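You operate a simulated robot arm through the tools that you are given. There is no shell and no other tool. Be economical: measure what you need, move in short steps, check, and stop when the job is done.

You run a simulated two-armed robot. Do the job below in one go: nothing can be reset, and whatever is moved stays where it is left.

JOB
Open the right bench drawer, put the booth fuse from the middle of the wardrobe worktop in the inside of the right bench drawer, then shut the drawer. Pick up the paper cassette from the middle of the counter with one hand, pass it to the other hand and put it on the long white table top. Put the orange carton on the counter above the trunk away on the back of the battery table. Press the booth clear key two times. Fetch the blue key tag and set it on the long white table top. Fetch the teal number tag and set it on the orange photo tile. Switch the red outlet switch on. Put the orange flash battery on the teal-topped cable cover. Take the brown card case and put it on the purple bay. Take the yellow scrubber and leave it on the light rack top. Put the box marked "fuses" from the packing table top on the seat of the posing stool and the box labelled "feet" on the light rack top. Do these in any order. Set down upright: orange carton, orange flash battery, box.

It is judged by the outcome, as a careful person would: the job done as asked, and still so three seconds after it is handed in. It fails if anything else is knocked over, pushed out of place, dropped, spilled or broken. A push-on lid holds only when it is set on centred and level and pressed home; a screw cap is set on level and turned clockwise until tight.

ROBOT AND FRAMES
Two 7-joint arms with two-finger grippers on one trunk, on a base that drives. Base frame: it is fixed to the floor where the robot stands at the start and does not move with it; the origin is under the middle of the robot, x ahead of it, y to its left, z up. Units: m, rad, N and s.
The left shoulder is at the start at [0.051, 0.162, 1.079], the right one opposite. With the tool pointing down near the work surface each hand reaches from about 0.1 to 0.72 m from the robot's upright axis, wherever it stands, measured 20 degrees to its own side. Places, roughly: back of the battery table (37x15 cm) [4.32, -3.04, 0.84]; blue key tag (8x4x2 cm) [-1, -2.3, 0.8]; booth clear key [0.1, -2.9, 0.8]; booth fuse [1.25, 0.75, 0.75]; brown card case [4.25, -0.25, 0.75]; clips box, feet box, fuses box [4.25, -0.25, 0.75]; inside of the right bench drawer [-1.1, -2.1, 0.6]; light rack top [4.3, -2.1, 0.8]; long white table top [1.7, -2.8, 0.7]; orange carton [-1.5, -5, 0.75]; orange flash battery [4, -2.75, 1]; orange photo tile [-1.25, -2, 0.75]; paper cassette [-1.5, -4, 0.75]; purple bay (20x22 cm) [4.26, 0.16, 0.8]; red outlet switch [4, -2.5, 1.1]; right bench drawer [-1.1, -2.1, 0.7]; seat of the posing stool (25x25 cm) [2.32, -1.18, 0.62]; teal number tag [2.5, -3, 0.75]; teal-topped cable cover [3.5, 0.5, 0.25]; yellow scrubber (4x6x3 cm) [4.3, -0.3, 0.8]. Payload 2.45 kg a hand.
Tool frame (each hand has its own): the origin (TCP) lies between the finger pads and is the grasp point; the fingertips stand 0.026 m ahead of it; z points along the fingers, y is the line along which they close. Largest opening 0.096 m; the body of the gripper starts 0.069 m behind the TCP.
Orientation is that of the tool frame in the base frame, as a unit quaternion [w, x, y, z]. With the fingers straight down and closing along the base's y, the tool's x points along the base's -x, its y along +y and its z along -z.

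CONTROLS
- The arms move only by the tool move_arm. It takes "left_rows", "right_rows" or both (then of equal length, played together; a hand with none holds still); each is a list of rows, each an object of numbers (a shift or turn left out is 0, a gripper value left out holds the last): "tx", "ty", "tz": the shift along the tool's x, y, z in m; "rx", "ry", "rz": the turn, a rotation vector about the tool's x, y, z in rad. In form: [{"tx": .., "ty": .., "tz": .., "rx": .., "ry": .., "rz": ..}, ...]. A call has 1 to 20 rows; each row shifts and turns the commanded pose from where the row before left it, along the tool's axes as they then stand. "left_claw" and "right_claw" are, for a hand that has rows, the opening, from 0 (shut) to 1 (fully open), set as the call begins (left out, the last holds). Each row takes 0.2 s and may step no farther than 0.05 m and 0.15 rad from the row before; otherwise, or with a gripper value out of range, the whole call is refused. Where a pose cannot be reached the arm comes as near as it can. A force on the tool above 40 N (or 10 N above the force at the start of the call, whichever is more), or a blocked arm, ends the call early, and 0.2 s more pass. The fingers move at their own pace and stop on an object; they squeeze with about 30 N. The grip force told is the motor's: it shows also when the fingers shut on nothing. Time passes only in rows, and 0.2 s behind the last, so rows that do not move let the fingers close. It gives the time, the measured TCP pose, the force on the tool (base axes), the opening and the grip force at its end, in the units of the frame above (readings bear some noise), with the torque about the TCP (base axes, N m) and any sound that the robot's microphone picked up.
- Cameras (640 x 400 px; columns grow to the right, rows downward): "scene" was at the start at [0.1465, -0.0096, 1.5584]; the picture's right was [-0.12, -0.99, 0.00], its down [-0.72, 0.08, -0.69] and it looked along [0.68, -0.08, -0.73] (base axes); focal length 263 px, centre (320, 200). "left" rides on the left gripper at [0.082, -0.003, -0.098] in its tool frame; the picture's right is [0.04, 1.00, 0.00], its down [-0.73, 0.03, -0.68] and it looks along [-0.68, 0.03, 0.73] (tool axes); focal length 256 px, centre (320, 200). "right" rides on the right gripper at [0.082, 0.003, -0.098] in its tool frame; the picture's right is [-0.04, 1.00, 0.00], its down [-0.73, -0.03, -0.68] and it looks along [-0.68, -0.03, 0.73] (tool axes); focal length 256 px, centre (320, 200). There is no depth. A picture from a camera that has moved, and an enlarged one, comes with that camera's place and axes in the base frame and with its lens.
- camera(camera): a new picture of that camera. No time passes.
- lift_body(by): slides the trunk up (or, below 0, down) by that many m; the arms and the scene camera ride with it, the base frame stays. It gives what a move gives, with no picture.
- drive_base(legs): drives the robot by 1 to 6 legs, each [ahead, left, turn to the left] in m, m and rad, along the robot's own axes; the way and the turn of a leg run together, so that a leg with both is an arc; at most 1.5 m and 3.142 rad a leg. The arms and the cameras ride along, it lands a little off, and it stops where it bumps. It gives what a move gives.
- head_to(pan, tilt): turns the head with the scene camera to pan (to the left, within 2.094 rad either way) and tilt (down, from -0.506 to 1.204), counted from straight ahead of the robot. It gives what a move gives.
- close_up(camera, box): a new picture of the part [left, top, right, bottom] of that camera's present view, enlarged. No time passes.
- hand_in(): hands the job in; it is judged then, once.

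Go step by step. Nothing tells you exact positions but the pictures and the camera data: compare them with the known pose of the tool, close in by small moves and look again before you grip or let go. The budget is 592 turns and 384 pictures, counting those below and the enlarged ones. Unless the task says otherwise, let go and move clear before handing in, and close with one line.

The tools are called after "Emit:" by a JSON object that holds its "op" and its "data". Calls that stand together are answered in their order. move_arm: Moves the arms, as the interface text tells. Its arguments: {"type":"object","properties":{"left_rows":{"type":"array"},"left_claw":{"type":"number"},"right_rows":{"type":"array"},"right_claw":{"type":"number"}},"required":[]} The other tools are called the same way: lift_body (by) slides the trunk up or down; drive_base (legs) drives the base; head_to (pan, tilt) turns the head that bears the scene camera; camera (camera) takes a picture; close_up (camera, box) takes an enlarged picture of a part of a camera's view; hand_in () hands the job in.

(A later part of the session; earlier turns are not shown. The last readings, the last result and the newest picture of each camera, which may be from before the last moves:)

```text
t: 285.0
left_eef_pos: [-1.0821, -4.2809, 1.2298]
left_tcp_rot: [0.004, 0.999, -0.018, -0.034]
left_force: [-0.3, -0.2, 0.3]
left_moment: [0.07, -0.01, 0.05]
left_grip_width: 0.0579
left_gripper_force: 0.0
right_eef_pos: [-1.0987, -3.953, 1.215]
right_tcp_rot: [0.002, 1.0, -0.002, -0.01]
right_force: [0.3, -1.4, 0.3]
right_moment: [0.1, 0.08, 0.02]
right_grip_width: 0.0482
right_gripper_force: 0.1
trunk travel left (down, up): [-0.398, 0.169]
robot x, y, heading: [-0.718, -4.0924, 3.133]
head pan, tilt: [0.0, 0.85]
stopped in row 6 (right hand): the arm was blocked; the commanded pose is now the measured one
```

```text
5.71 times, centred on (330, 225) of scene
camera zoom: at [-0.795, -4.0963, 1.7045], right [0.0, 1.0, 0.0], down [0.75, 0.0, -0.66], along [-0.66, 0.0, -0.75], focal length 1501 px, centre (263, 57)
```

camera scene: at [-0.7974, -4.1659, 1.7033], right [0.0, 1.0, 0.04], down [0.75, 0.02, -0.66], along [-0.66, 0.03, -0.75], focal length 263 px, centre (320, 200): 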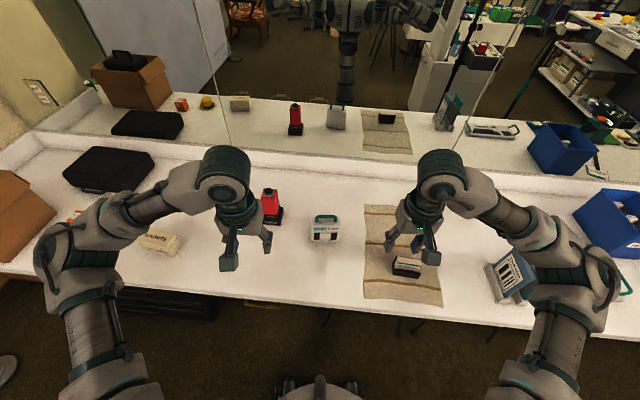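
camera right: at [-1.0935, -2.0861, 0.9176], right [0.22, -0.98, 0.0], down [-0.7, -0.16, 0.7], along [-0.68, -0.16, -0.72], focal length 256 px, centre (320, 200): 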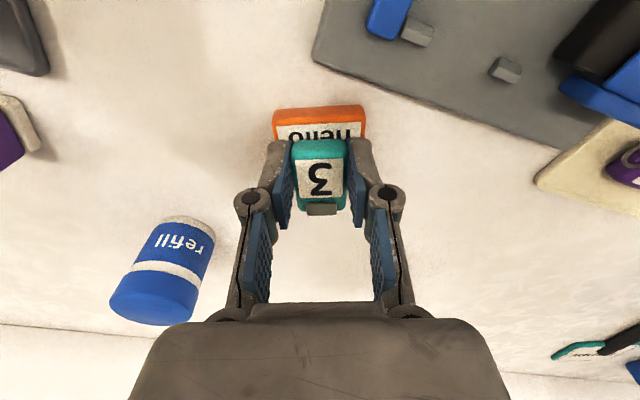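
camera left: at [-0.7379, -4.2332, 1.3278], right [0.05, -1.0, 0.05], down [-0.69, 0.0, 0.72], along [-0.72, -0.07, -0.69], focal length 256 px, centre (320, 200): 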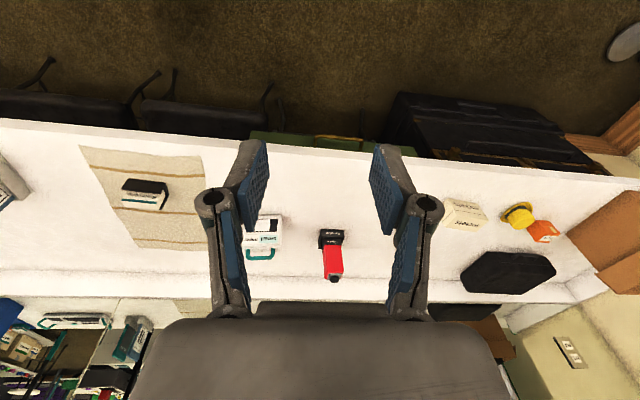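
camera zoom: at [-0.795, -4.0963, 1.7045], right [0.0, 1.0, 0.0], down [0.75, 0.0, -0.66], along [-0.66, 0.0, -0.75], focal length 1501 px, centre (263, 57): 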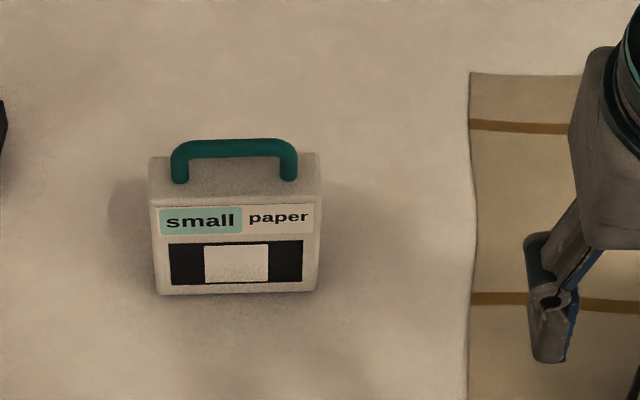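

Emit:
{"op": "drive_base", "data": {"legs": [[0.08, -0.16, 0]]}}

Emit:
{"op": "lift_body", "data": {"by": -0.12}}

Emit:
{"op": "move_arm", "data": {"left_rows": [{"rz": 0.15}, {"rz": 0.15}, {"rz": 0.15}, {"rz": 0.15}, {"rz": 0.15}, {"rz": 0.15}, {"rz": 0.15}, {"rz": 0.15}, {"rz": 0.15}, {"rz": 0.15}, {"rz": 0.07}, {"ry": -0.15}, {"ry": -0.15}, {"ry": -0.15}, {"ry": -0.15}, {}, {}, {}], "left_claw": 0.8}}

Emit:
{"op": "camera", "data": {"camera": "left"}}

Emit:
{"op": "camera", "data": {"camera": "scene"}}

```text
t: 286.5
left_eef_pos: [-1.1648, -4.0823, 1.2338]
left_tcp_rot: [0.016, 0.999, -0.021, -0.034]
left_force: [0.8, -1.1, -0.2]
left_moment: [-0.01, 0.01, 0.05]
left_grip_width: 0.0578
left_gripper_force: 0.0
right_eef_pos: [-1.1785, -3.7544, 1.2113]
right_tcp_rot: [0.014, 1.0, -0.006, -0.008]
right_force: [0.8, 0.5, 0.3]
right_moment: [-0.07, -0.01, -0.01]
right_grip_width: 0.048
right_gripper_force: 0.1
trunk travel left (down, up): [-0.398, 0.169]
robot x, y, heading: [-0.8025, -3.9246, 3.138]
head pan, tilt: [0.0, 0.85]
```

```text
t: 288.0
left_eef_pos: [-1.1592, -4.1151, 1.1126]
left_tcp_rot: [0.004, 0.999, -0.018, -0.036]
left_force: [-0.8, -1.8, 0.9]
left_moment: [0.07, -0.06, -0.01]
left_grip_width: 0.0574
left_gripper_force: 0.0
right_eef_pos: [-1.1755, -3.7857, 1.0968]
right_tcp_rot: [0.005, 1.0, -0.002, -0.011]
right_force: [0.6, -1.3, 0.2]
right_moment: [0.09, 0.04, 0.03]
right_grip_width: 0.048
right_gripper_force: 0.0
trunk travel left (down, up): [-0.278, 0.289]
robot x, y, heading: [-0.7991, -3.9372, 3.137]
head pan, tilt: [0.0, 0.85]
```

```text
t: 291.8
left_eef_pos: [-1.1591, -4.0552, 1.1195]
left_tcp_rot: [0.171, -0.658, 0.703, 0.211]
left_force: [-0.3, 0.1, -0.2]
left_moment: [-0.07, 0.04, 0.05]
left_grip_width: 0.0766
left_gripper_force: 0.2
right_eef_pos: [-1.1756, -3.7266, 1.0881]
right_tcp_rot: [0.024, 1.0, -0.008, -0.009]
right_force: [-0.7, 0.7, 0.1]
right_moment: [-0.05, 0.0, -0.01]
right_grip_width: 0.0482
right_gripper_force: 0.1
trunk travel left (down, up): [-0.278, 0.289]
robot x, y, heading: [-0.8046, -3.9241, 3.137]
head pan, tilt: [0.0, 0.85]
```

```text
274 pictures are left
camera left: at [-1.1585, -4.1763, 1.1608], right [-1.0, 0.01, 0.05], down [0.05, 0.27, 0.96], along [0.0, 0.96, -0.27], focal length 256 px, centre (320, 200)
```

left: 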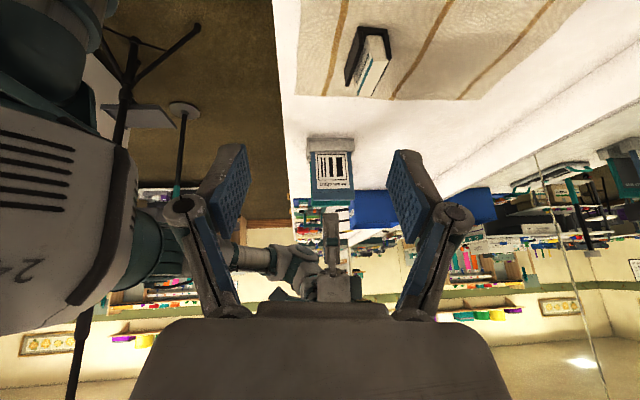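

```text
273 pictures are left
camera scene: at [-0.9252, -3.9221, 1.584], right [0.0, 1.0, 0.0], down [0.75, 0.0, -0.66], along [-0.66, 0.0, -0.75], focal length 263 px, centre (320, 200)
```

scene: 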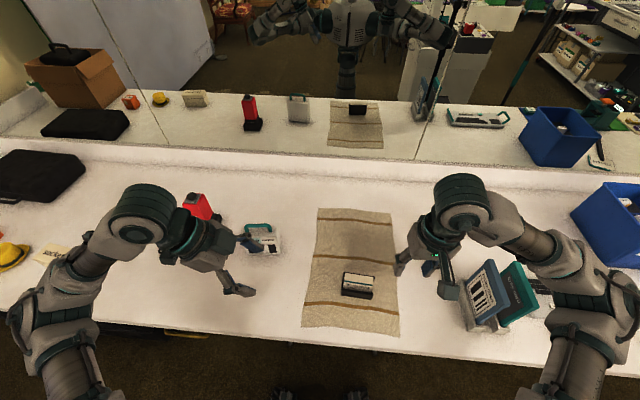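

Emit:
{"op": "move_arm", "data": {"left_rows": [{"ry": 0.15}, {"ry": 0.15}, {}, {}, {}, {}, {}, {}, {}, {}]}}

Emit:
{"op": "camera", "data": {"camera": "left"}}

Emit:
{"op": "close_up", "data": {"camera": "scene", "box": [200, 190, 360, 290]}}

```text
t: 294.0
left_eef_pos: [-1.1602, -4.0983, 1.1128]
left_tcp_rot: [0.075, -0.684, 0.716, 0.119]
left_force: [-0.3, -0.2, 0.8]
left_moment: [0.05, -0.04, 0.02]
left_grip_width: 0.0769
left_gripper_force: 0.0
right_eef_pos: [-1.1758, -3.7692, 1.0932]
right_tcp_rot: [0.01, 1.0, -0.003, -0.011]
right_force: [0.9, -0.7, -0.1]
right_moment: [0.08, 0.02, 0.03]
right_grip_width: 0.0481
right_gripper_force: 0.1
trunk travel left (down, up): [-0.278, 0.289]
robot x, y, heading: [-0.8022, -3.9319, 3.139]
head pan, tilt: [0.0, 0.85]
```

```text
272 pictures are left
camera left: at [-1.1551, -4.2033, 1.1868], right [-1.0, 0.0, 0.06], down [0.05, 0.52, 0.85], along [-0.03, 0.85, -0.52], focal length 256 px, centre (320, 200)
```

left: 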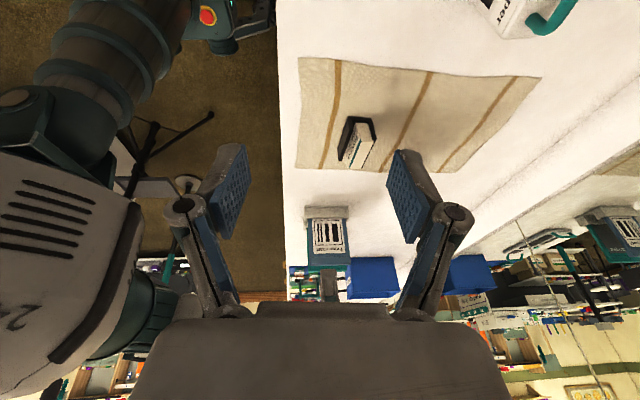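

```text
4.00 times, centred on (280, 240) of scene
camera zoom: at [-0.9251, -3.9392, 1.584], right [0.0, 1.0, 0.01], down [0.75, 0.0, -0.66], along [-0.66, 0.01, -0.75], focal length 1050 px, centre (480, 40)
```

zoom: 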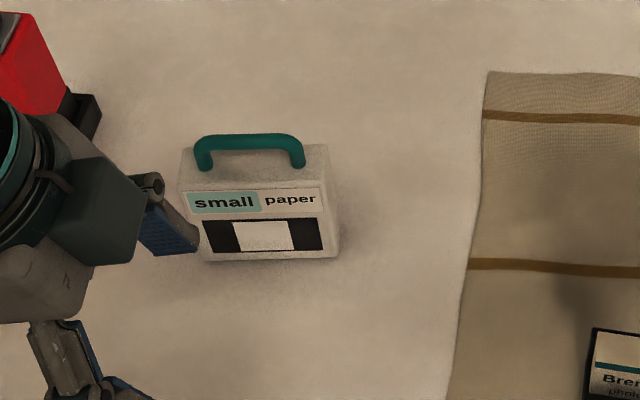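

Emit:
{"op": "move_arm", "data": {"left_rows": [{}, {}]}}

Emit:
{"op": "move_arm", "data": {"left_rows": [{}, {}]}}

Emit:
{"op": "move_arm", "data": {"left_rows": [{}, {}]}}

Emit:
{"op": "move_arm", "data": {"left_rows": [{}, {}, {}, {}, {}, {}, {}, {}, {}, {}, {}, {}, {}, {}]}}

```text
t: 294.8
left_eef_pos: [-1.1558, -4.0797, 1.1171]
left_tcp_rot: [0.072, -0.682, 0.718, 0.12]
left_force: [-0.2, -0.2, -0.1]
left_moment: [0.07, 0.0, 0.0]
left_grip_width: 0.077
left_gripper_force: 0.0
right_eef_pos: [-1.1712, -3.7513, 1.0928]
right_tcp_rot: [0.012, 1.0, -0.007, -0.012]
right_force: [0.7, -1.5, -0.2]
right_moment: [0.04, -0.01, 0.0]
right_grip_width: 0.0478
right_gripper_force: 0.1
trunk travel left (down, up): [-0.278, 0.289]
robot x, y, heading: [-0.8011, -3.9245, 3.135]
head pan, tilt: [0.0, 0.85]
stopped in row 2 (left hand): the arm was blocked; the commanded pose is now the measured one
```

```text
t: 295.6
left_eef_pos: [-1.1528, -4.0631, 1.1193]
left_tcp_rot: [0.068, -0.68, 0.72, 0.118]
left_force: [-0.6, 0.1, -0.1]
left_moment: [0.03, 0.01, -0.01]
left_grip_width: 0.0768
left_gripper_force: 0.0
right_eef_pos: [-1.1689, -3.7328, 1.0941]
right_tcp_rot: [0.017, 1.0, -0.009, -0.012]
right_force: [-0.1, -1.0, -0.5]
right_moment: [0.03, 0.0, 0.02]
right_grip_width: 0.0478
right_gripper_force: 0.0
trunk travel left (down, up): [-0.278, 0.289]
robot x, y, heading: [-0.802, -3.9134, 3.134]
head pan, tilt: [0.0, 0.85]
stopped in row 2 (left hand): the arm was blocked; the commanded pose is now the measured one
```

```text
t: 296.2
left_eef_pos: [-1.1527, -4.0429, 1.1216]
left_tcp_rot: [0.064, -0.678, 0.723, 0.113]
left_force: [0.1, 1.3, -0.3]
left_moment: [-0.03, 0.02, -0.01]
left_grip_width: 0.0768
left_gripper_force: 0.1
right_eef_pos: [-1.1684, -3.7158, 1.0906]
right_tcp_rot: [0.023, 1.0, -0.011, -0.012]
right_force: [-0.5, 0.7, 0.4]
right_moment: [-0.04, 0.0, 0.01]
right_grip_width: 0.0477
right_gripper_force: 0.0
trunk travel left (down, up): [-0.278, 0.289]
robot x, y, heading: [-0.7999, -3.9056, 3.135]
head pan, tilt: [0.0, 0.85]
```

```text
t: 299.2
left_eef_pos: [-1.1533, -4.0738, 1.1175]
left_tcp_rot: [0.07, -0.681, 0.719, 0.12]
left_force: [-0.2, -1.2, -0.4]
left_moment: [0.02, -0.07, 0.01]
left_grip_width: 0.0768
left_gripper_force: 0.0
right_eef_pos: [-1.1703, -3.7443, 1.0957]
right_tcp_rot: [0.011, 1.0, -0.009, -0.013]
right_force: [-0.2, 0.5, 0.7]
right_moment: [-0.02, 0.01, 0.03]
right_grip_width: 0.0481
right_gripper_force: 0.0
trunk travel left (down, up): [-0.278, 0.289]
robot x, y, heading: [-0.7977, -3.9149, 3.136]
head pan, tilt: [0.0, 0.85]
```

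Emit:
{"op": "head_to", "data": {"pan": 0, "tilt": 1.2}}

Emit:
{"op": "camera", "data": {"camera": "scene"}}

Emit:
{"op": "move_arm", "data": {"left_rows": [{}, {}, {}, {}, {}, {}, {}, {}, {}, {}, {}, {}, {}, {}]}}

```text
t: 300.1
left_eef_pos: [-1.1535, -4.0681, 1.1178]
left_tcp_rot: [0.069, -0.68, 0.72, 0.119]
left_force: [0.7, -0.1, -0.8]
left_moment: [0.06, -0.01, -0.03]
left_grip_width: 0.0767
left_gripper_force: 0.1
right_eef_pos: [-1.1702, -3.7395, 1.094]
right_tcp_rot: [0.014, 1.0, -0.008, -0.012]
right_force: [0.3, -0.4, 0.5]
right_moment: [0.03, 0.0, 0.03]
right_grip_width: 0.0482
right_gripper_force: 0.0
trunk travel left (down, up): [-0.278, 0.289]
robot x, y, heading: [-0.8026, -3.9146, 3.136]
head pan, tilt: [0.0, 1.201]
```

```text
270 pictures are left
camera scene: at [-0.9026, -3.9138, 1.5604], right [0.01, 1.0, 0.0], down [0.93, -0.01, -0.36], along [-0.36, 0.0, -0.93], focal length 263 px, centre (320, 200)
```

scene: 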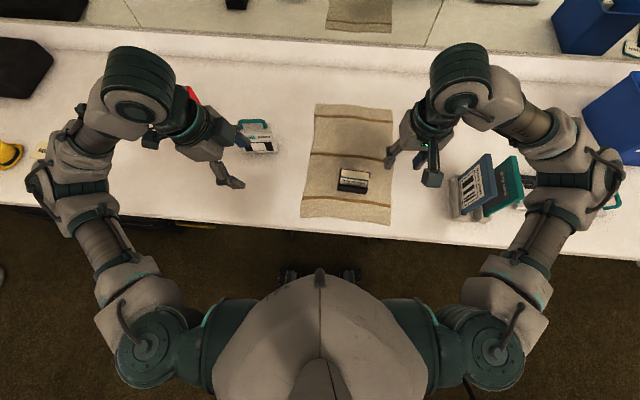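

```text
t: 303.1
left_eef_pos: [-1.1523, -4.0634, 1.1169]
left_tcp_rot: [0.069, -0.679, 0.721, 0.118]
left_force: [-0.6, -0.2, 0.1]
left_moment: [-0.01, 0.04, 0.0]
left_grip_width: 0.0766
left_gripper_force: 0.1
right_eef_pos: [-1.1692, -3.7338, 1.0933]
right_tcp_rot: [0.016, 1.0, -0.009, -0.012]
right_force: [0.1, -0.1, 0.3]
right_moment: [-0.03, 0.0, 0.01]
right_grip_width: 0.0482
right_gripper_force: 0.0
trunk travel left (down, up): [-0.278, 0.289]
robot x, y, heading: [-0.7998, -3.9171, 3.136]
head pan, tilt: [0.0, 1.201]
```

Emit:
{"op": "close_up", "data": {"camera": "scene", "box": [210, 95, 310, 170]}}

```text
5.33 times, centred on (260, 132) of scene
camera zoom: at [-0.9026, -3.9177, 1.5604], right [0.01, 1.0, 0.0], down [0.93, 0.0, -0.36], along [-0.36, 0.01, -0.93], focal length 1401 px, centre (640, 560)
```

zoom: 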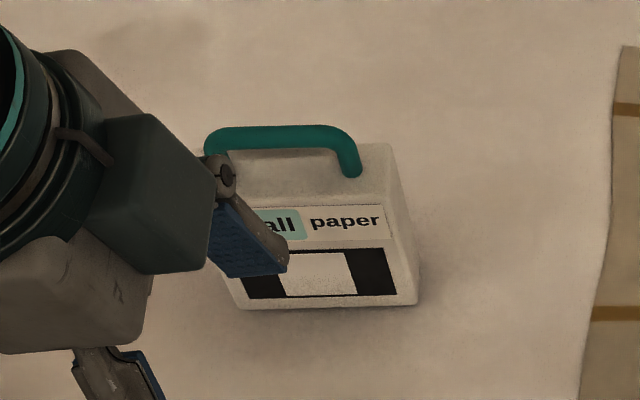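

Emit:
{"op": "move_arm", "data": {"left_rows": [{"rx": 0.079, "rz": -0.05}, {"ty": 0.038, "tx": 0.0167, "tz": 0.014}, {"ty": 0.038, "tx": 0.0167, "tz": 0.014}, {"ty": 0.038, "tx": 0.0167, "tz": 0.014}, {"ty": 0.038, "tx": 0.0167, "tz": 0.014}, {"ty": 0.038, "tx": 0.0167, "tz": 0.014}, {"ty": 0.038, "tx": 0.0167, "tz": 0.014}, {"ty": 0.037, "tx": 0.0167, "tz": 0.014}, {}, {}, {}]}}

Emit:
{"op": "camera", "data": {"camera": "left"}}

Emit:
{"op": "close_up", "data": {"camera": "scene", "box": [190, 70, 330, 170]}}

```text
t: 305.5
left_eef_pos: [-1.4185, -4.1455, 0.9916]
left_tcp_rot: [0.098, -0.695, 0.707, 0.088]
left_force: [0.5, 0.1, 0.3]
left_moment: [-0.03, 0.01, 0.0]
left_grip_width: 0.0769
left_gripper_force: 0.0
right_eef_pos: [-1.1693, -3.7347, 1.0929]
right_tcp_rot: [0.015, 1.0, -0.01, -0.011]
right_force: [0.6, -0.1, -0.1]
right_moment: [0.01, 0.03, 0.0]
right_grip_width: 0.0478
right_gripper_force: 0.0
trunk travel left (down, up): [-0.278, 0.289]
robot x, y, heading: [-0.7994, -3.9126, 3.128]
head pan, tilt: [0.0, 1.201]
```

```text
268 pictures are left
camera left: at [-1.4175, -4.2501, 1.0651], right [-1.0, -0.02, -0.02], down [-0.03, 0.53, 0.85], along [0.0, 0.85, -0.53], focal length 256 px, centre (320, 200)
```

left: 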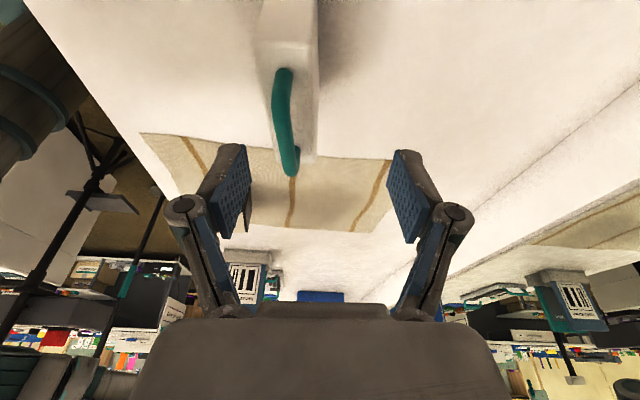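

```text
4.00 times, centred on (260, 120) of scene
camera zoom: at [-0.904, -3.9138, 1.5603], right [0.01, 1.0, 0.0], down [0.93, -0.01, -0.36], along [-0.36, 0.0, -0.93], focal length 1050 px, centre (560, 520)
```

zoom: 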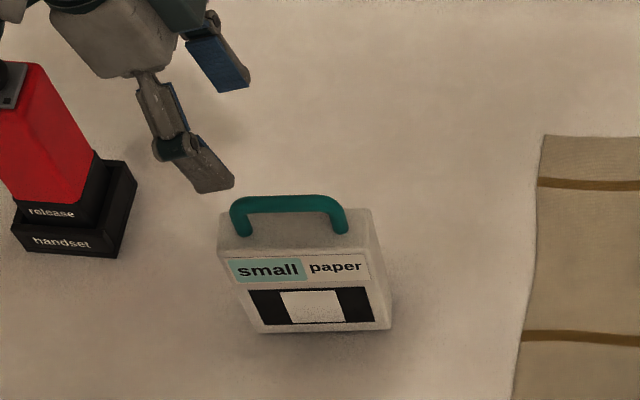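

Emit:
{"op": "move_arm", "data": {"left_rows": [{"ty": -0.0253}, {"tx": 0.0046, "tz": 0.0228}, {"tx": 0.0046, "tz": 0.0228}, {}, {}]}}

Emit:
{"op": "camera", "data": {"camera": "left"}}

Emit:
{"op": "close_up", "data": {"camera": "scene", "box": [190, 70, 330, 170]}}

```text
t: 306.7
left_eef_pos: [-1.3925, -4.1405, 0.9428]
left_tcp_rot: [0.098, -0.694, 0.708, 0.088]
left_force: [-0.7, -0.6, -0.2]
left_moment: [0.02, -0.03, 0.01]
left_grip_width: 0.0768
left_gripper_force: 0.1
right_eef_pos: [-1.1695, -3.7332, 1.0931]
right_tcp_rot: [0.018, 1.0, -0.009, -0.011]
right_force: [-0.3, -0.1, -0.9]
right_moment: [0.02, 0.03, -0.06]
right_grip_width: 0.048
right_gripper_force: 0.0
trunk travel left (down, up): [-0.278, 0.289]
robot x, y, heading: [-0.802, -3.9082, 3.138]
head pan, tilt: [0.0, 1.201]
```

```text
266 pictures are left
camera left: at [-1.3914, -4.2457, 1.019], right [-1.0, -0.02, -0.02], down [-0.03, 0.53, 0.85], along [0.0, 0.85, -0.53], focal length 256 px, centre (320, 200)
```

left: 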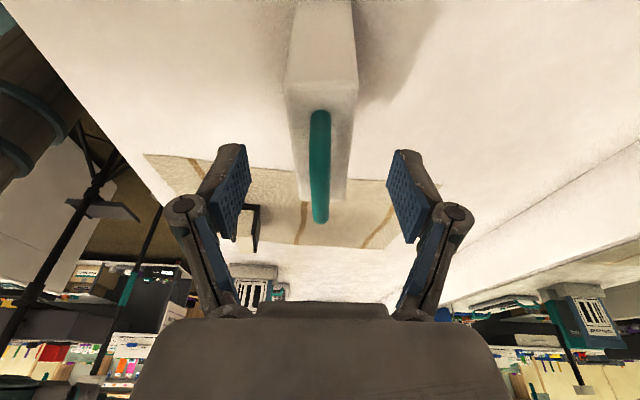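

```text
4.00 times, centred on (260, 120) of scene
camera zoom: at [-0.9039, -3.9126, 1.5603], right [0.01, 1.0, 0.0], down [0.93, -0.01, -0.36], along [-0.36, 0.0, -0.93], focal length 1050 px, centre (560, 520)
```

zoom: 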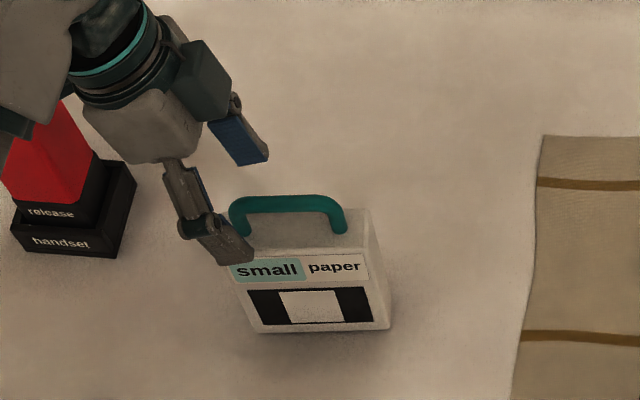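

Emit:
{"op": "move_arm", "data": {"left_rows": [{"tx": 0.0046, "tz": 0.0215}, {"tx": 0.0046, "tz": 0.0215}, {}]}}

Emit:
{"op": "move_arm", "data": {"left_rows": [{}, {}, {}, {}], "left_claw": 0}}

Emit:
{"op": "camera", "data": {"camera": "left"}}

```text
t: 307.5
left_eef_pos: [-1.3921, -4.1391, 0.9008]
left_tcp_rot: [0.098, -0.694, 0.708, 0.088]
left_force: [0.1, -0.1, -0.8]
left_moment: [0.0, -0.02, -0.01]
left_grip_width: 0.0769
left_gripper_force: 0.0
right_eef_pos: [-1.1695, -3.7335, 1.0938]
right_tcp_rot: [0.017, 1.0, -0.009, -0.012]
right_force: [0.4, 0.7, 0.4]
right_moment: [-0.05, -0.06, -0.04]
right_grip_width: 0.0478
right_gripper_force: 0.1
trunk travel left (down, up): [-0.278, 0.289]
robot x, y, heading: [-0.8011, -3.9108, 3.134]
head pan, tilt: [0.0, 1.201]
```

```text
t: 308.5
left_eef_pos: [-1.3912, -4.139, 0.902]
left_tcp_rot: [0.099, -0.694, 0.707, 0.088]
left_force: [-2.4, -0.6, 3.2]
left_moment: [0.21, 0.17, 0.11]
left_grip_width: 0.0398
left_gripper_force: 30.2
right_eef_pos: [-1.1688, -3.7323, 1.0928]
right_tcp_rot: [0.016, 1.0, -0.009, -0.013]
right_force: [0.5, 0.1, -1.1]
right_moment: [0.01, 0.0, 0.0]
right_grip_width: 0.0478
right_gripper_force: 0.1
trunk travel left (down, up): [-0.278, 0.289]
robot x, y, heading: [-0.8042, -3.9156, 3.136]
head pan, tilt: [0.0, 1.201]
```

```text
264 pictures are left
camera left: at [-1.3909, -4.2439, 0.9756], right [-1.0, -0.02, -0.02], down [-0.03, 0.53, 0.85], along [0.0, 0.85, -0.53], focal length 256 px, centre (320, 200)
```

left: 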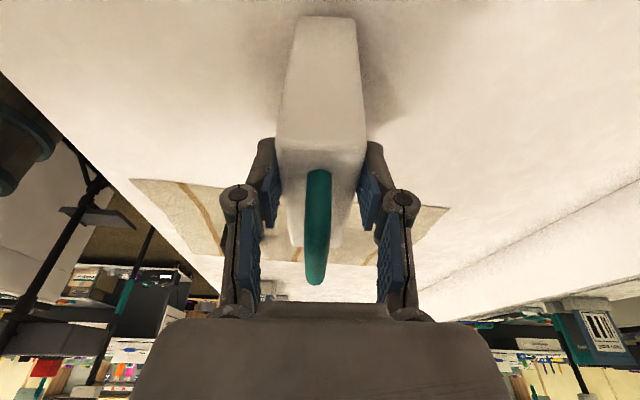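

Emit:
{"op": "move_arm", "data": {"left_rows": [{"tx": -0.005, "tz": -0.0185}, {"tx": -0.0078, "tz": -0.029}, {"tx": -0.0078, "tz": -0.029}, {"tx": -0.0078, "tz": -0.029}, {"tx": -0.0078, "tz": -0.029}, {"tx": -0.0078, "tz": -0.029}, {"ty": -0.04}, {"ty": -0.04}, {"ty": -0.04}, {"ty": -0.04}, {"ty": -0.04}, {"ty": -0.03}, {}, {}]}}

Emit:
{"op": "camera", "data": {"camera": "scene"}}

Emit:
{"op": "camera", "data": {"camera": "left"}}

```text
t: 311.5
left_eef_pos: [-1.1637, -4.1451, 1.073]
left_tcp_rot: [0.098, -0.694, 0.707, 0.087]
left_force: [0.7, -0.5, -3.4]
left_moment: [-0.09, 0.01, 0.0]
left_grip_width: 0.0395
left_gripper_force: 30.0
right_eef_pos: [-1.1692, -3.7346, 1.093]
right_tcp_rot: [0.015, 1.0, -0.01, -0.012]
right_force: [0.0, 0.3, 0.2]
right_moment: [0.0, 0.03, -0.01]
right_grip_width: 0.0482
right_gripper_force: 0.1
trunk travel left (down, up): [-0.278, 0.289]
robot x, y, heading: [-0.8025, -3.9124, 3.135]
head pan, tilt: [0.0, 1.201]
```

```text
263 pictures are left
camera scene: at [-0.9025, -3.9137, 1.5603], right [0.01, 1.0, 0.0], down [0.93, -0.01, -0.36], along [-0.36, 0.0, -0.93], focal length 263 px, centre (320, 200)
```

scene: 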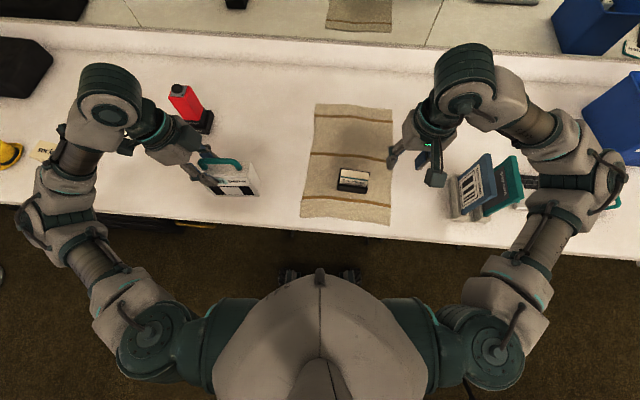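

```text
262 pictures are left
camera left: at [-1.1636, -4.2497, 1.1462], right [-1.0, -0.02, -0.02], down [-0.03, 0.53, 0.85], along [0.0, 0.85, -0.53], focal length 256 px, centre (320, 200)
```

left: 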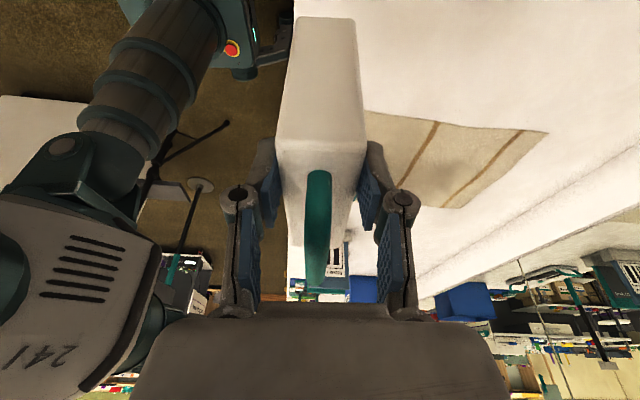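

Emit:
{"op": "move_arm", "data": {"right_rows": [{"tz": -0.04}, {"tz": -0.04}, {"rz": -0.15}, {"rz": -0.15}, {"rz": -0.15}, {"rz": -0.15}, {"rz": -0.15}, {"rz": -0.15}, {"rz": -0.15}, {"rz": -0.15}, {"rz": -0.15}, {"rz": -0.15}, {"rz": -0.07}, {"ry": -0.15}, {"ry": -0.15}, {}], "right_claw": 0.8, "left_rows": [{"tx": -0.024, "tz": 0.0065}, {"tx": -0.024, "tz": 0.0065}, {"tx": -0.024, "tz": 0.0065}, {"tx": -0.024, "tz": 0.0065}, {}, {}, {}, {}, {}, {}, {}, {}, {}, {}, {}, {}]}}

Emit:
{"op": "camera", "data": {"camera": "scene"}}

Emit:
{"op": "camera", "data": {"camera": "right"}}

```text
t: 314.9
left_eef_pos: [-1.1622, -4.0434, 1.0728]
left_tcp_rot: [0.097, -0.694, 0.708, 0.087]
left_force: [-0.5, 0.8, -3.7]
left_moment: [-0.11, 0.0, 0.02]
left_grip_width: 0.0396
left_gripper_force: 30.1
right_eef_pos: [-1.1109, -3.7744, 1.1514]
right_tcp_rot: [0.109, 0.703, 0.691, -0.127]
right_force: [-0.8, -0.1, 0.0]
right_moment: [-0.01, 0.01, 0.0]
right_grip_width: 0.077
right_gripper_force: 0.0
right hand out of reach, approached as far as the arm can: row 11, 12, 13
trunk travel left (down, up): [-0.278, 0.289]
robot x, y, heading: [-0.7981, -3.9115, 3.13]
head pan, tilt: [0.0, 1.201]
```

```text
261 pictures are left
camera scene: at [-0.9026, -3.9112, 1.5604], right [0.01, 1.0, 0.0], down [0.93, -0.01, -0.36], along [-0.36, 0.0, -0.93], focal length 263 px, centre (320, 200)
```

scene: 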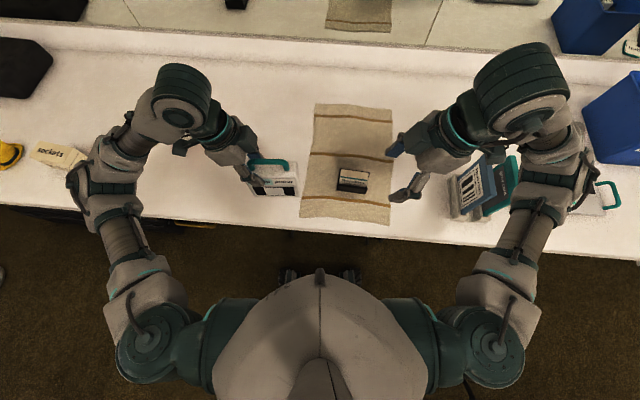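

```text
260 pictures are left
camera right: at [-1.104, -3.6648, 1.2175], right [1.0, -0.06, -0.01], down [-0.02, -0.47, 0.88], along [-0.06, -0.88, -0.47], focal length 256 px, centre (320, 200)
```

right: 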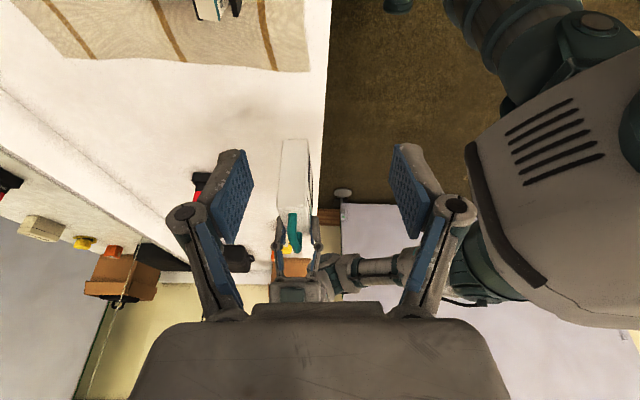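

Emit:
{"op": "move_arm", "data": {"right_rows": [{"tx": -0.032, "ty": -0.009, "tz": 0.008}, {"tx": -0.032, "ty": -0.009, "tz": 0.008}, {"tx": -0.032, "ty": -0.009, "tz": 0.008}, {"tx": -0.032, "ty": -0.009, "tz": 0.008}, {"tx": -0.032, "ty": -0.009, "tz": 0.008}, {}, {}]}}

Emit:
{"op": "camera", "data": {"camera": "right"}}

Emit:
{"op": "close_up", "data": {"camera": "scene", "box": [220, 100, 420, 225]}}

```text
t: 316.5
left_eef_pos: [-1.1633, -4.045, 1.0731]
left_tcp_rot: [0.098, -0.695, 0.707, 0.088]
left_force: [1.0, 0.2, -3.4]
left_moment: [-0.08, 0.0, -0.01]
left_grip_width: 0.0396
left_gripper_force: 29.6
right_eef_pos: [-1.1597, -3.9391, 1.1673]
right_tcp_rot: [0.109, 0.702, 0.692, -0.127]
right_force: [-0.7, 0.3, -0.2]
right_moment: [0.0, 0.03, -0.03]
right_grip_width: 0.0767
right_gripper_force: 0.0
trunk travel left (down, up): [-0.278, 0.289]
robot x, y, heading: [-0.799, -3.9136, 3.136]
head pan, tilt: [0.0, 1.201]
```

```text
259 pictures are left
camera right: at [-1.1529, -3.8301, 1.2329], right [1.0, -0.06, -0.01], down [-0.02, -0.47, 0.88], along [-0.06, -0.88, -0.47], focal length 256 px, centre (320, 200)
```

right: 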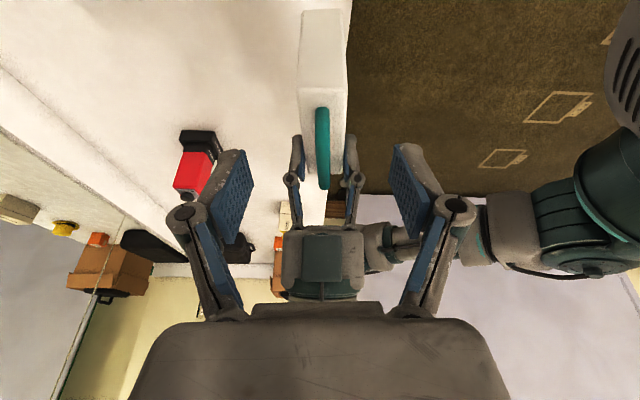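

```text
3.20 times, centred on (320, 162) of scene
camera zoom: at [-0.9035, -3.9138, 1.5603], right [0.01, 1.0, 0.0], down [0.93, -0.01, -0.36], along [-0.36, 0.0, -0.93], focal length 840 px, centre (320, 320)
```

zoom: 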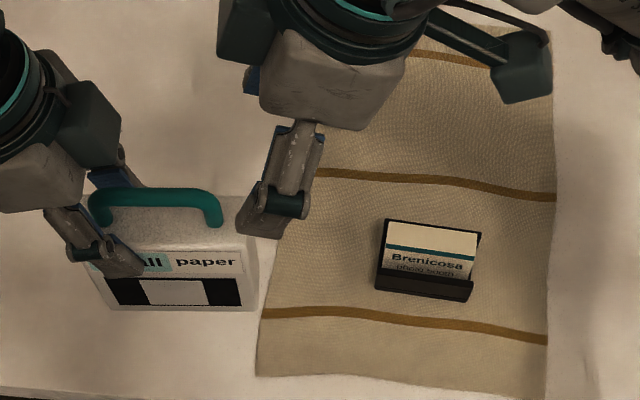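

Emit:
{"op": "move_arm", "data": {"right_rows": [{"tx": -0.0135, "tz": 0.0046}, {"tz": 0.035}, {"tz": 0.035}, {"tz": 0.028}, {}, {}]}}

Emit:
{"op": "camera", "data": {"camera": "right"}}

Emit:
{"op": "close_up", "data": {"camera": "scene", "box": [220, 100, 420, 225]}}

```text
t: 317.9
left_eef_pos: [-1.1628, -4.0464, 1.073]
left_tcp_rot: [0.098, -0.695, 0.707, 0.089]
left_force: [-0.8, -0.2, -3.3]
left_moment: [-0.07, -0.02, 0.0]
left_grip_width: 0.0395
left_gripper_force: 29.7
right_eef_pos: [-1.162, -3.9868, 1.0751]
right_tcp_rot: [0.107, 0.703, 0.692, -0.125]
right_force: [0.3, -0.3, -0.4]
right_moment: [0.02, 0.01, -0.02]
right_grip_width: 0.0766
right_gripper_force: 0.0
trunk travel left (down, up): [-0.278, 0.289]
robot x, y, heading: [-0.8025, -3.9104, 3.134]
head pan, tilt: [0.0, 1.201]
```

```text
257 pictures are left
camera right: at [-1.1558, -3.8773, 1.1406], right [1.0, -0.06, -0.01], down [-0.02, -0.47, 0.88], along [-0.06, -0.88, -0.47], focal length 256 px, centre (320, 200)
```

right: 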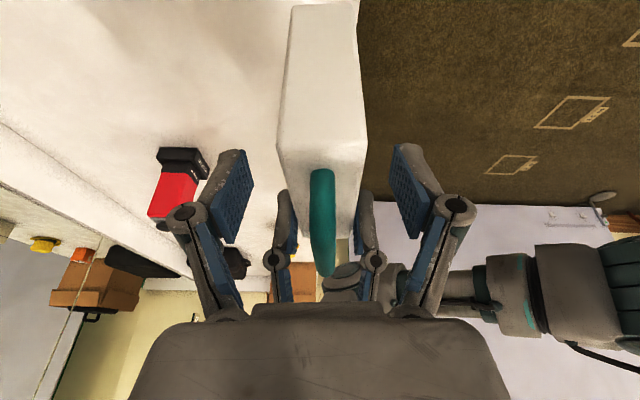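

```text
3.20 times, centred on (320, 162) of scene
camera zoom: at [-0.9035, -3.9148, 1.5603], right [0.01, 1.0, 0.0], down [0.93, -0.01, -0.36], along [-0.36, 0.0, -0.93], focal length 840 px, centre (320, 320)
```

zoom: 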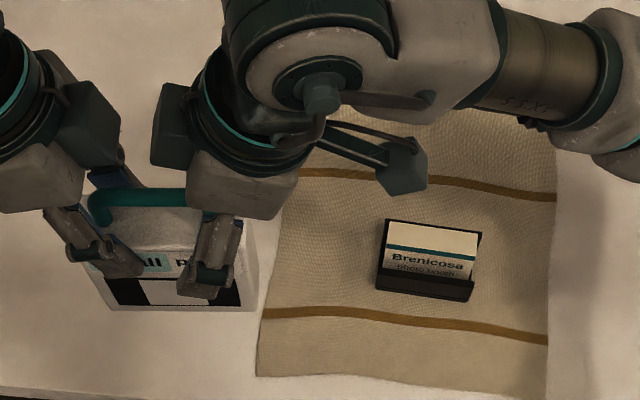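

Right fingers straddle the cassette body. Close the right hand, then release with the left.

Emit:
{"op": "move_arm", "data": {"right_rows": [{}, {}, {}, {}], "right_claw": 0}}

Emit:
{"op": "move_arm", "data": {"left_rows": [{}, {}, {}], "left_claw": 0.85}}

Emit:
{"op": "move_arm", "data": {"left_rows": [{"tz": -0.03}, {"tz": -0.035}, {"tz": -0.035}, {"tz": -0.03, "tx": 0.03}, {"tx": 0.04}, {"tx": 0.04}, {}]}}

Emit:
{"op": "camera", "data": {"camera": "scene"}}

```text
t: 318.9
left_eef_pos: [-1.1631, -4.0463, 1.0725]
left_tcp_rot: [0.097, -0.695, 0.707, 0.088]
left_force: [-19.5, -5.4, -11.1]
left_moment: [-0.35, 0.38, 0.7]
left_grip_width: 0.0395
left_gripper_force: 30.5
right_eef_pos: [-1.1609, -3.9856, 1.0757]
right_tcp_rot: [0.107, 0.703, 0.692, -0.126]
right_force: [18.6, 4.6, 8.8]
right_moment: [-0.19, -0.45, 0.46]
right_grip_width: 0.0398
right_gripper_force: 30.3
trunk travel left (down, up): [-0.278, 0.289]
robot x, y, heading: [-0.7977, -3.9131, 3.134]
head pan, tilt: [0.0, 1.201]
```

```text
t: 319.7
left_eef_pos: [-1.1626, -4.0458, 1.0723]
left_tcp_rot: [0.099, -0.694, 0.708, 0.088]
left_force: [-1.2, 0.3, 0.6]
left_moment: [0.04, 0.0, 0.01]
left_grip_width: 0.0816
left_gripper_force: 0.1
right_eef_pos: [-1.1635, -3.9869, 1.0751]
right_tcp_rot: [0.108, 0.703, 0.692, -0.126]
right_force: [-0.4, -0.1, -0.5]
right_moment: [0.09, 0.0, 0.0]
right_grip_width: 0.0396
right_gripper_force: 30.1
trunk travel left (down, up): [-0.278, 0.289]
robot x, y, heading: [-0.7983, -3.9096, 3.136]
head pan, tilt: [0.0, 1.201]
```

```text
t: 321.3
left_eef_pos: [-1.1669, -4.1854, 1.1696]
left_tcp_rot: [0.098, -0.694, 0.708, 0.087]
left_force: [-0.3, 1.0, 0.0]
left_moment: [-0.02, -0.02, -0.04]
left_grip_width: 0.0816
left_gripper_force: 0.1
right_eef_pos: [-1.1627, -3.9858, 1.0748]
right_tcp_rot: [0.106, 0.704, 0.691, -0.126]
right_force: [0.5, 0.4, -0.2]
right_moment: [0.11, 0.0, -0.03]
right_grip_width: 0.0394
right_gripper_force: 30.5
trunk travel left (down, up): [-0.278, 0.289]
robot x, y, heading: [-0.7992, -3.9135, 3.136]
head pan, tilt: [0.0, 1.201]
```

```text
255 pictures are left
camera scene: at [-0.9033, -3.9169, 1.5603], right [0.01, 1.0, 0.0], down [0.93, 0.0, -0.36], along [-0.36, 0.0, -0.93], focal length 263 px, centre (320, 200)
```

scene: 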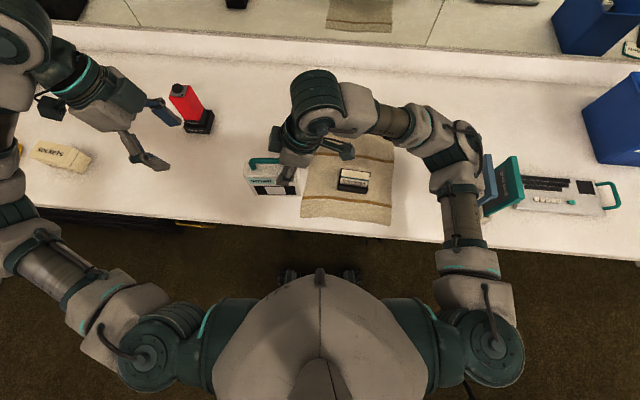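

Emit:
{"op": "move_arm", "data": {"left_rows": [{"ry": 0.15}, {"ry": 0.15}, {"rz": -0.15}, {"rz": -0.15}, {"rz": -0.15}, {"rz": -0.15}, {"rz": -0.15}, {"rz": -0.15}, {"rz": -0.15}, {"rz": -0.15}, {"rz": -0.15}, {"rz": -0.15}, {"rz": -0.07}, {}]}}

Emit:
{"op": "lift_body", "data": {"by": 0.12}}

Emit:
{"op": "drive_base", "data": {"legs": [[-0.1, 0.48, 0], [0.1, 0.48, 0]]}}

Emit:
{"op": "head_to", "data": {"pan": 0.2, "tilt": 0.9}}

Emit:
{"op": "move_arm", "data": {"left_rows": [{}, {}, {}, {}, {}, {}, {}, {}, {}, {}, {}, {}, {}, {}, {}, {}, {}, {}]}}

Emit:
{"op": "camera", "data": {"camera": "scene"}}

Emit:
{"op": "camera", "data": {"camera": "left"}}

```text
t: 324.3
left_eef_pos: [-1.1654, -4.1867, 1.17]
left_tcp_rot: [0.017, 1.0, -0.01, 0.005]
left_force: [0.2, -0.1, -0.5]
left_moment: [-0.01, 0.01, 0.0]
left_grip_width: 0.0815
left_gripper_force: 0.1
right_eef_pos: [-1.1624, -3.9856, 1.0749]
right_tcp_rot: [0.107, 0.703, 0.692, -0.126]
right_force: [-0.3, -0.4, -0.7]
right_moment: [0.07, -0.01, 0.02]
right_grip_width: 0.0395
right_gripper_force: 30.2
trunk travel left (down, up): [-0.278, 0.289]
robot x, y, heading: [-0.8025, -3.9127, 3.139]
head pan, tilt: [0.0, 1.201]
```

```text
t: 325.8
left_eef_pos: [-1.1676, -4.1866, 1.2898]
left_tcp_rot: [0.018, 1.0, -0.012, 0.006]
left_force: [-0.3, -0.5, 0.2]
left_moment: [-0.04, -0.01, 0.04]
left_grip_width: 0.0814
left_gripper_force: 0.2
right_eef_pos: [-1.1629, -3.986, 1.1948]
right_tcp_rot: [0.108, 0.703, 0.692, -0.126]
right_force: [0.0, 0.7, -2.7]
right_moment: [0.11, -0.01, 0.02]
right_grip_width: 0.0396
right_gripper_force: 30.1
trunk travel left (down, up): [-0.398, 0.169]
robot x, y, heading: [-0.798, -3.9126, 3.136]
head pan, tilt: [0.0, 1.201]
```

```text
t: 331.1
left_eef_pos: [-1.176, -5.1505, 1.287]
left_tcp_rot: [0.014, 1.0, -0.015, 0.006]
left_force: [0.2, -1.6, 0.0]
left_moment: [0.01, 0.03, 0.01]
left_grip_width: 0.0816
left_gripper_force: 0.1
right_eef_pos: [-1.1705, -4.9501, 1.1954]
right_tcp_rot: [0.104, 0.705, 0.69, -0.124]
right_force: [0.2, 0.4, -3.9]
right_moment: [0.1, -0.01, 0.04]
right_grip_width: 0.0396
right_gripper_force: 29.6
trunk travel left (down, up): [-0.398, 0.169]
robot x, y, heading: [-0.8069, -4.8705, 3.129]
head pan, tilt: [0.0, 1.201]
```

```text
t: 331.9
left_eef_pos: [-1.1733, -5.1523, 1.2887]
left_tcp_rot: [0.015, 1.0, -0.013, 0.004]
left_force: [0.4, 0.2, -0.2]
left_moment: [0.04, -0.01, 0.03]
left_grip_width: 0.0816
left_gripper_force: 0.1
right_eef_pos: [-1.1673, -4.951, 1.1956]
right_tcp_rot: [0.104, 0.704, 0.691, -0.124]
right_force: [1.1, -0.6, -2.4]
right_moment: [0.15, 0.04, 0.0]
right_grip_width: 0.0394
right_gripper_force: 29.9
trunk travel left (down, up): [-0.398, 0.169]
robot x, y, heading: [-0.8097, -4.8709, 3.127]
head pan, tilt: [0.201, 0.901]
```

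```text
t: 335.8
left_eef_pos: [-1.1732, -5.1471, 1.2903]
left_tcp_rot: [0.017, 1.0, -0.014, 0.005]
left_force: [-0.5, -0.2, -0.2]
left_moment: [0.03, 0.01, 0.0]
left_grip_width: 0.0816
left_gripper_force: 0.0
right_eef_pos: [-1.1674, -4.9476, 1.1959]
right_tcp_rot: [0.105, 0.705, 0.69, -0.128]
right_force: [0.3, 0.6, -3.2]
right_moment: [0.11, 0.01, -0.04]
right_grip_width: 0.0396
right_gripper_force: 30.2
trunk travel left (down, up): [-0.398, 0.169]
robot x, y, heading: [-0.8098, -4.8687, 3.137]
head pan, tilt: [0.201, 0.901]
```

```text
254 pictures are left
camera scene: at [-0.8804, -4.909, 1.7003], right [-0.19, 0.98, 0.01], down [0.77, 0.16, -0.62], along [-0.61, -0.11, -0.79], focal length 263 px, centre (320, 200)
```

scene: 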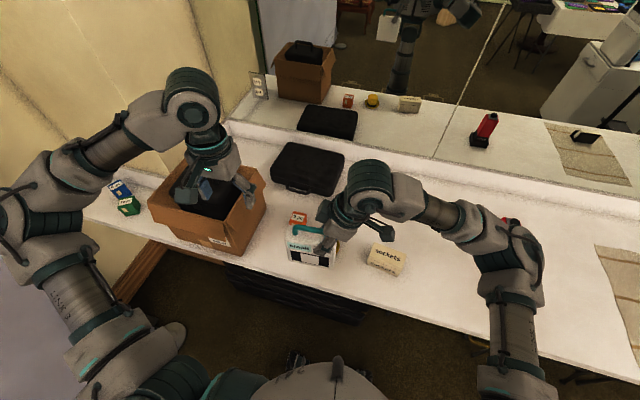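

```text
253 pictures are left
camera left: at [-1.0913, -5.1427, 1.3896], right [0.01, -1.0, 0.03], down [-0.74, 0.01, 0.67], along [-0.67, -0.03, -0.74], focal length 256 px, centre (320, 200)
```

left: 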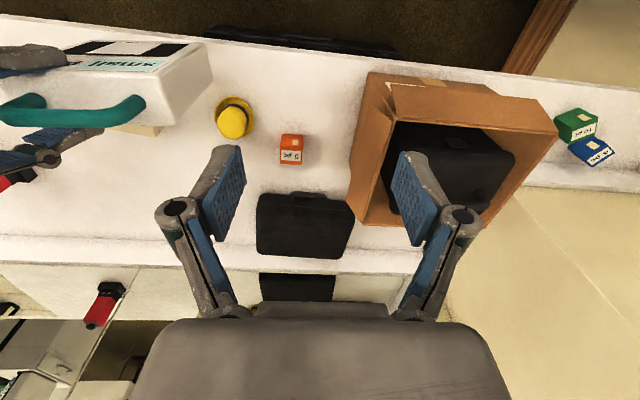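

Emit:
{"op": "move_arm", "data": {"right_rows": [{"tx": 0.0393, "tz": -0.0137}, {"tx": 0.0393, "tz": -0.0137}, {"tx": 0.0393, "tz": -0.0137}, {"tx": 0.0393, "tz": -0.0137}, {"tx": 0.0393, "tz": -0.0137}, {"tx": 0.0393, "tz": -0.0137}, {}, {}]}}

Emit:
{"op": "move_arm", "data": {"left_rows": [{"tx": -0.043, "ty": -0.01}, {"tx": -0.043, "ty": -0.01}, {"tx": -0.043, "ty": -0.01}, {"tx": -0.043, "ty": -0.01}, {"tx": -0.043, "ty": -0.01}, {"tx": -0.035, "ty": -0.007}, {}, {}]}}

Emit:
{"op": "lift_body", "data": {"by": -0.12}}

Emit:
{"op": "camera", "data": {"camera": "left"}}

Emit:
{"op": "camera", "data": {"camera": "scene"}}

```text
t: 337.6
left_eef_pos: [-1.1729, -5.1501, 1.2895]
left_tcp_rot: [0.016, 1.0, -0.013, 0.005]
left_force: [0.1, -1.8, 0.0]
left_moment: [0.07, 0.0, 0.01]
left_grip_width: 0.0818
left_gripper_force: 0.1
right_eef_pos: [-1.1652, -4.8962, 1.1967]
right_tcp_rot: [0.104, 0.706, 0.689, -0.126]
right_force: [0.2, 0.4, -3.0]
right_moment: [0.18, -0.01, 0.0]
right_grip_width: 0.0401
right_gripper_force: 30.5
right hand out of reach, approached as far as the arm can: row 2, 3, 4, 5, 6
trunk travel left (down, up): [-0.398, 0.169]
robot x, y, heading: [-0.8136, -4.8761, 3.132]
head pan, tilt: [0.201, 0.901]
```

```text
t: 339.4
left_eef_pos: [-1.4221, -5.0838, 1.2863]
left_tcp_rot: [0.016, 1.0, -0.013, 0.005]
left_force: [-0.6, -0.7, 0.0]
left_moment: [0.04, 0.01, 0.04]
left_grip_width: 0.0815
left_gripper_force: 0.1
right_eef_pos: [-1.1658, -4.8949, 1.1958]
right_tcp_rot: [0.105, 0.705, 0.689, -0.128]
right_force: [0.8, -0.5, -3.4]
right_moment: [0.08, 0.05, -0.06]
right_grip_width: 0.04
right_gripper_force: 30.5
trunk travel left (down, up): [-0.398, 0.169]
robot x, y, heading: [-0.8084, -4.871, 3.13]
head pan, tilt: [0.201, 0.901]
```

```text
t: 340.9
left_eef_pos: [-1.4202, -5.0567, 1.1704]
left_tcp_rot: [0.025, 1.0, -0.014, 0.003]
left_force: [-0.7, 0.3, 0.0]
left_moment: [-0.07, 0.02, -0.03]
left_grip_width: 0.0817
left_gripper_force: 0.1
right_eef_pos: [-1.1653, -4.869, 1.0762]
right_tcp_rot: [0.111, 0.704, 0.689, -0.133]
right_force: [0.1, 1.8, -2.8]
right_moment: [0.06, 0.0, -0.02]
right_grip_width: 0.0397
right_gripper_force: 29.6
trunk travel left (down, up): [-0.278, 0.289]
robot x, y, heading: [-0.8067, -4.8665, 3.132]
head pan, tilt: [0.201, 0.901]
```

```text
252 pictures are left
camera left: at [-1.3387, -5.0509, 1.2705], right [0.01, -1.0, 0.05], down [-0.74, 0.03, 0.67], along [-0.67, -0.05, -0.74], focal length 256 px, centre (320, 200)
```

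left: 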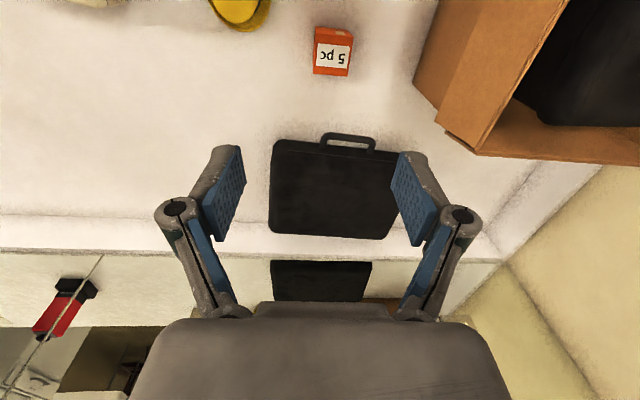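

```text
251 pictures are left
camera scene: at [-0.9293, -4.8685, 1.5803], right [-0.19, 0.98, -0.01], down [0.77, 0.14, -0.62], along [-0.61, -0.12, -0.79], focal length 263 px, centre (320, 200)
```

scene: 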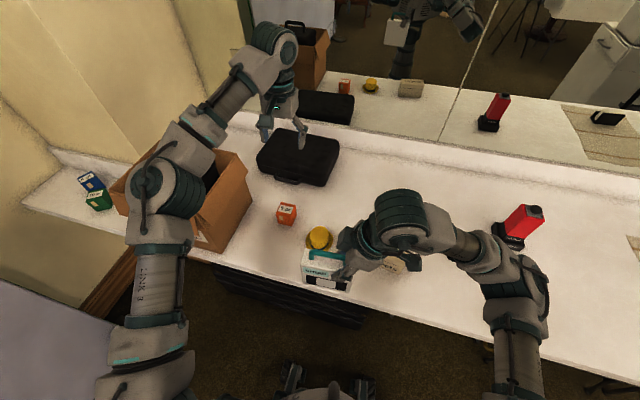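

Emit:
{"op": "move_arm", "data": {"left_rows": [{}, {}, {}, {}, {}, {}, {}, {}, {}, {}, {}, {}, {}, {}]}}

Emit:
{"op": "close_up", "data": {"camera": "left", "box": [270, 10, 400, 90]}}

```text
t: 343.9
left_eef_pos: [-1.4209, -5.0762, 1.1666]
left_tcp_rot: [0.019, 1.0, -0.014, 0.004]
left_force: [0.3, -0.4, -0.6]
left_moment: [0.01, -0.03, -0.01]
left_grip_width: 0.0814
left_gripper_force: 0.1
right_eef_pos: [-1.1654, -4.8864, 1.0755]
right_tcp_rot: [0.106, 0.705, 0.69, -0.128]
right_force: [0.1, -0.3, -3.6]
right_moment: [0.13, -0.04, -0.01]
right_grip_width: 0.0396
right_gripper_force: 29.6
trunk travel left (down, up): [-0.278, 0.289]
robot x, y, heading: [-0.8069, -4.8741, 3.129]
head pan, tilt: [0.201, 0.901]
```

```text
4.92 times, centred on (335, 50) of left
camera zoom: at [-1.3401, -5.0718, 1.2664], right [0.01, -1.0, 0.04], down [-0.74, 0.02, 0.67], along [-0.67, -0.04, -0.74], focal length 1260 px, centre (246, 938)
```

zoom: 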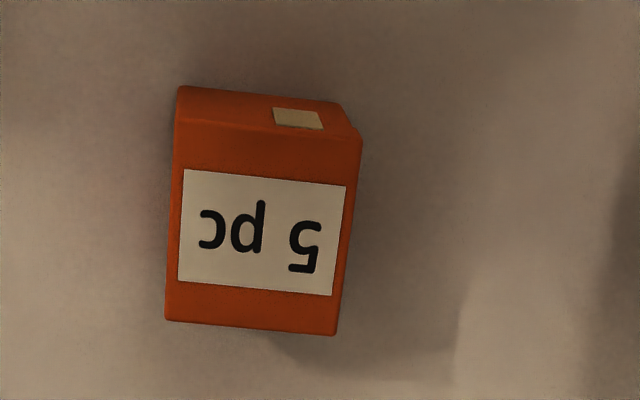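

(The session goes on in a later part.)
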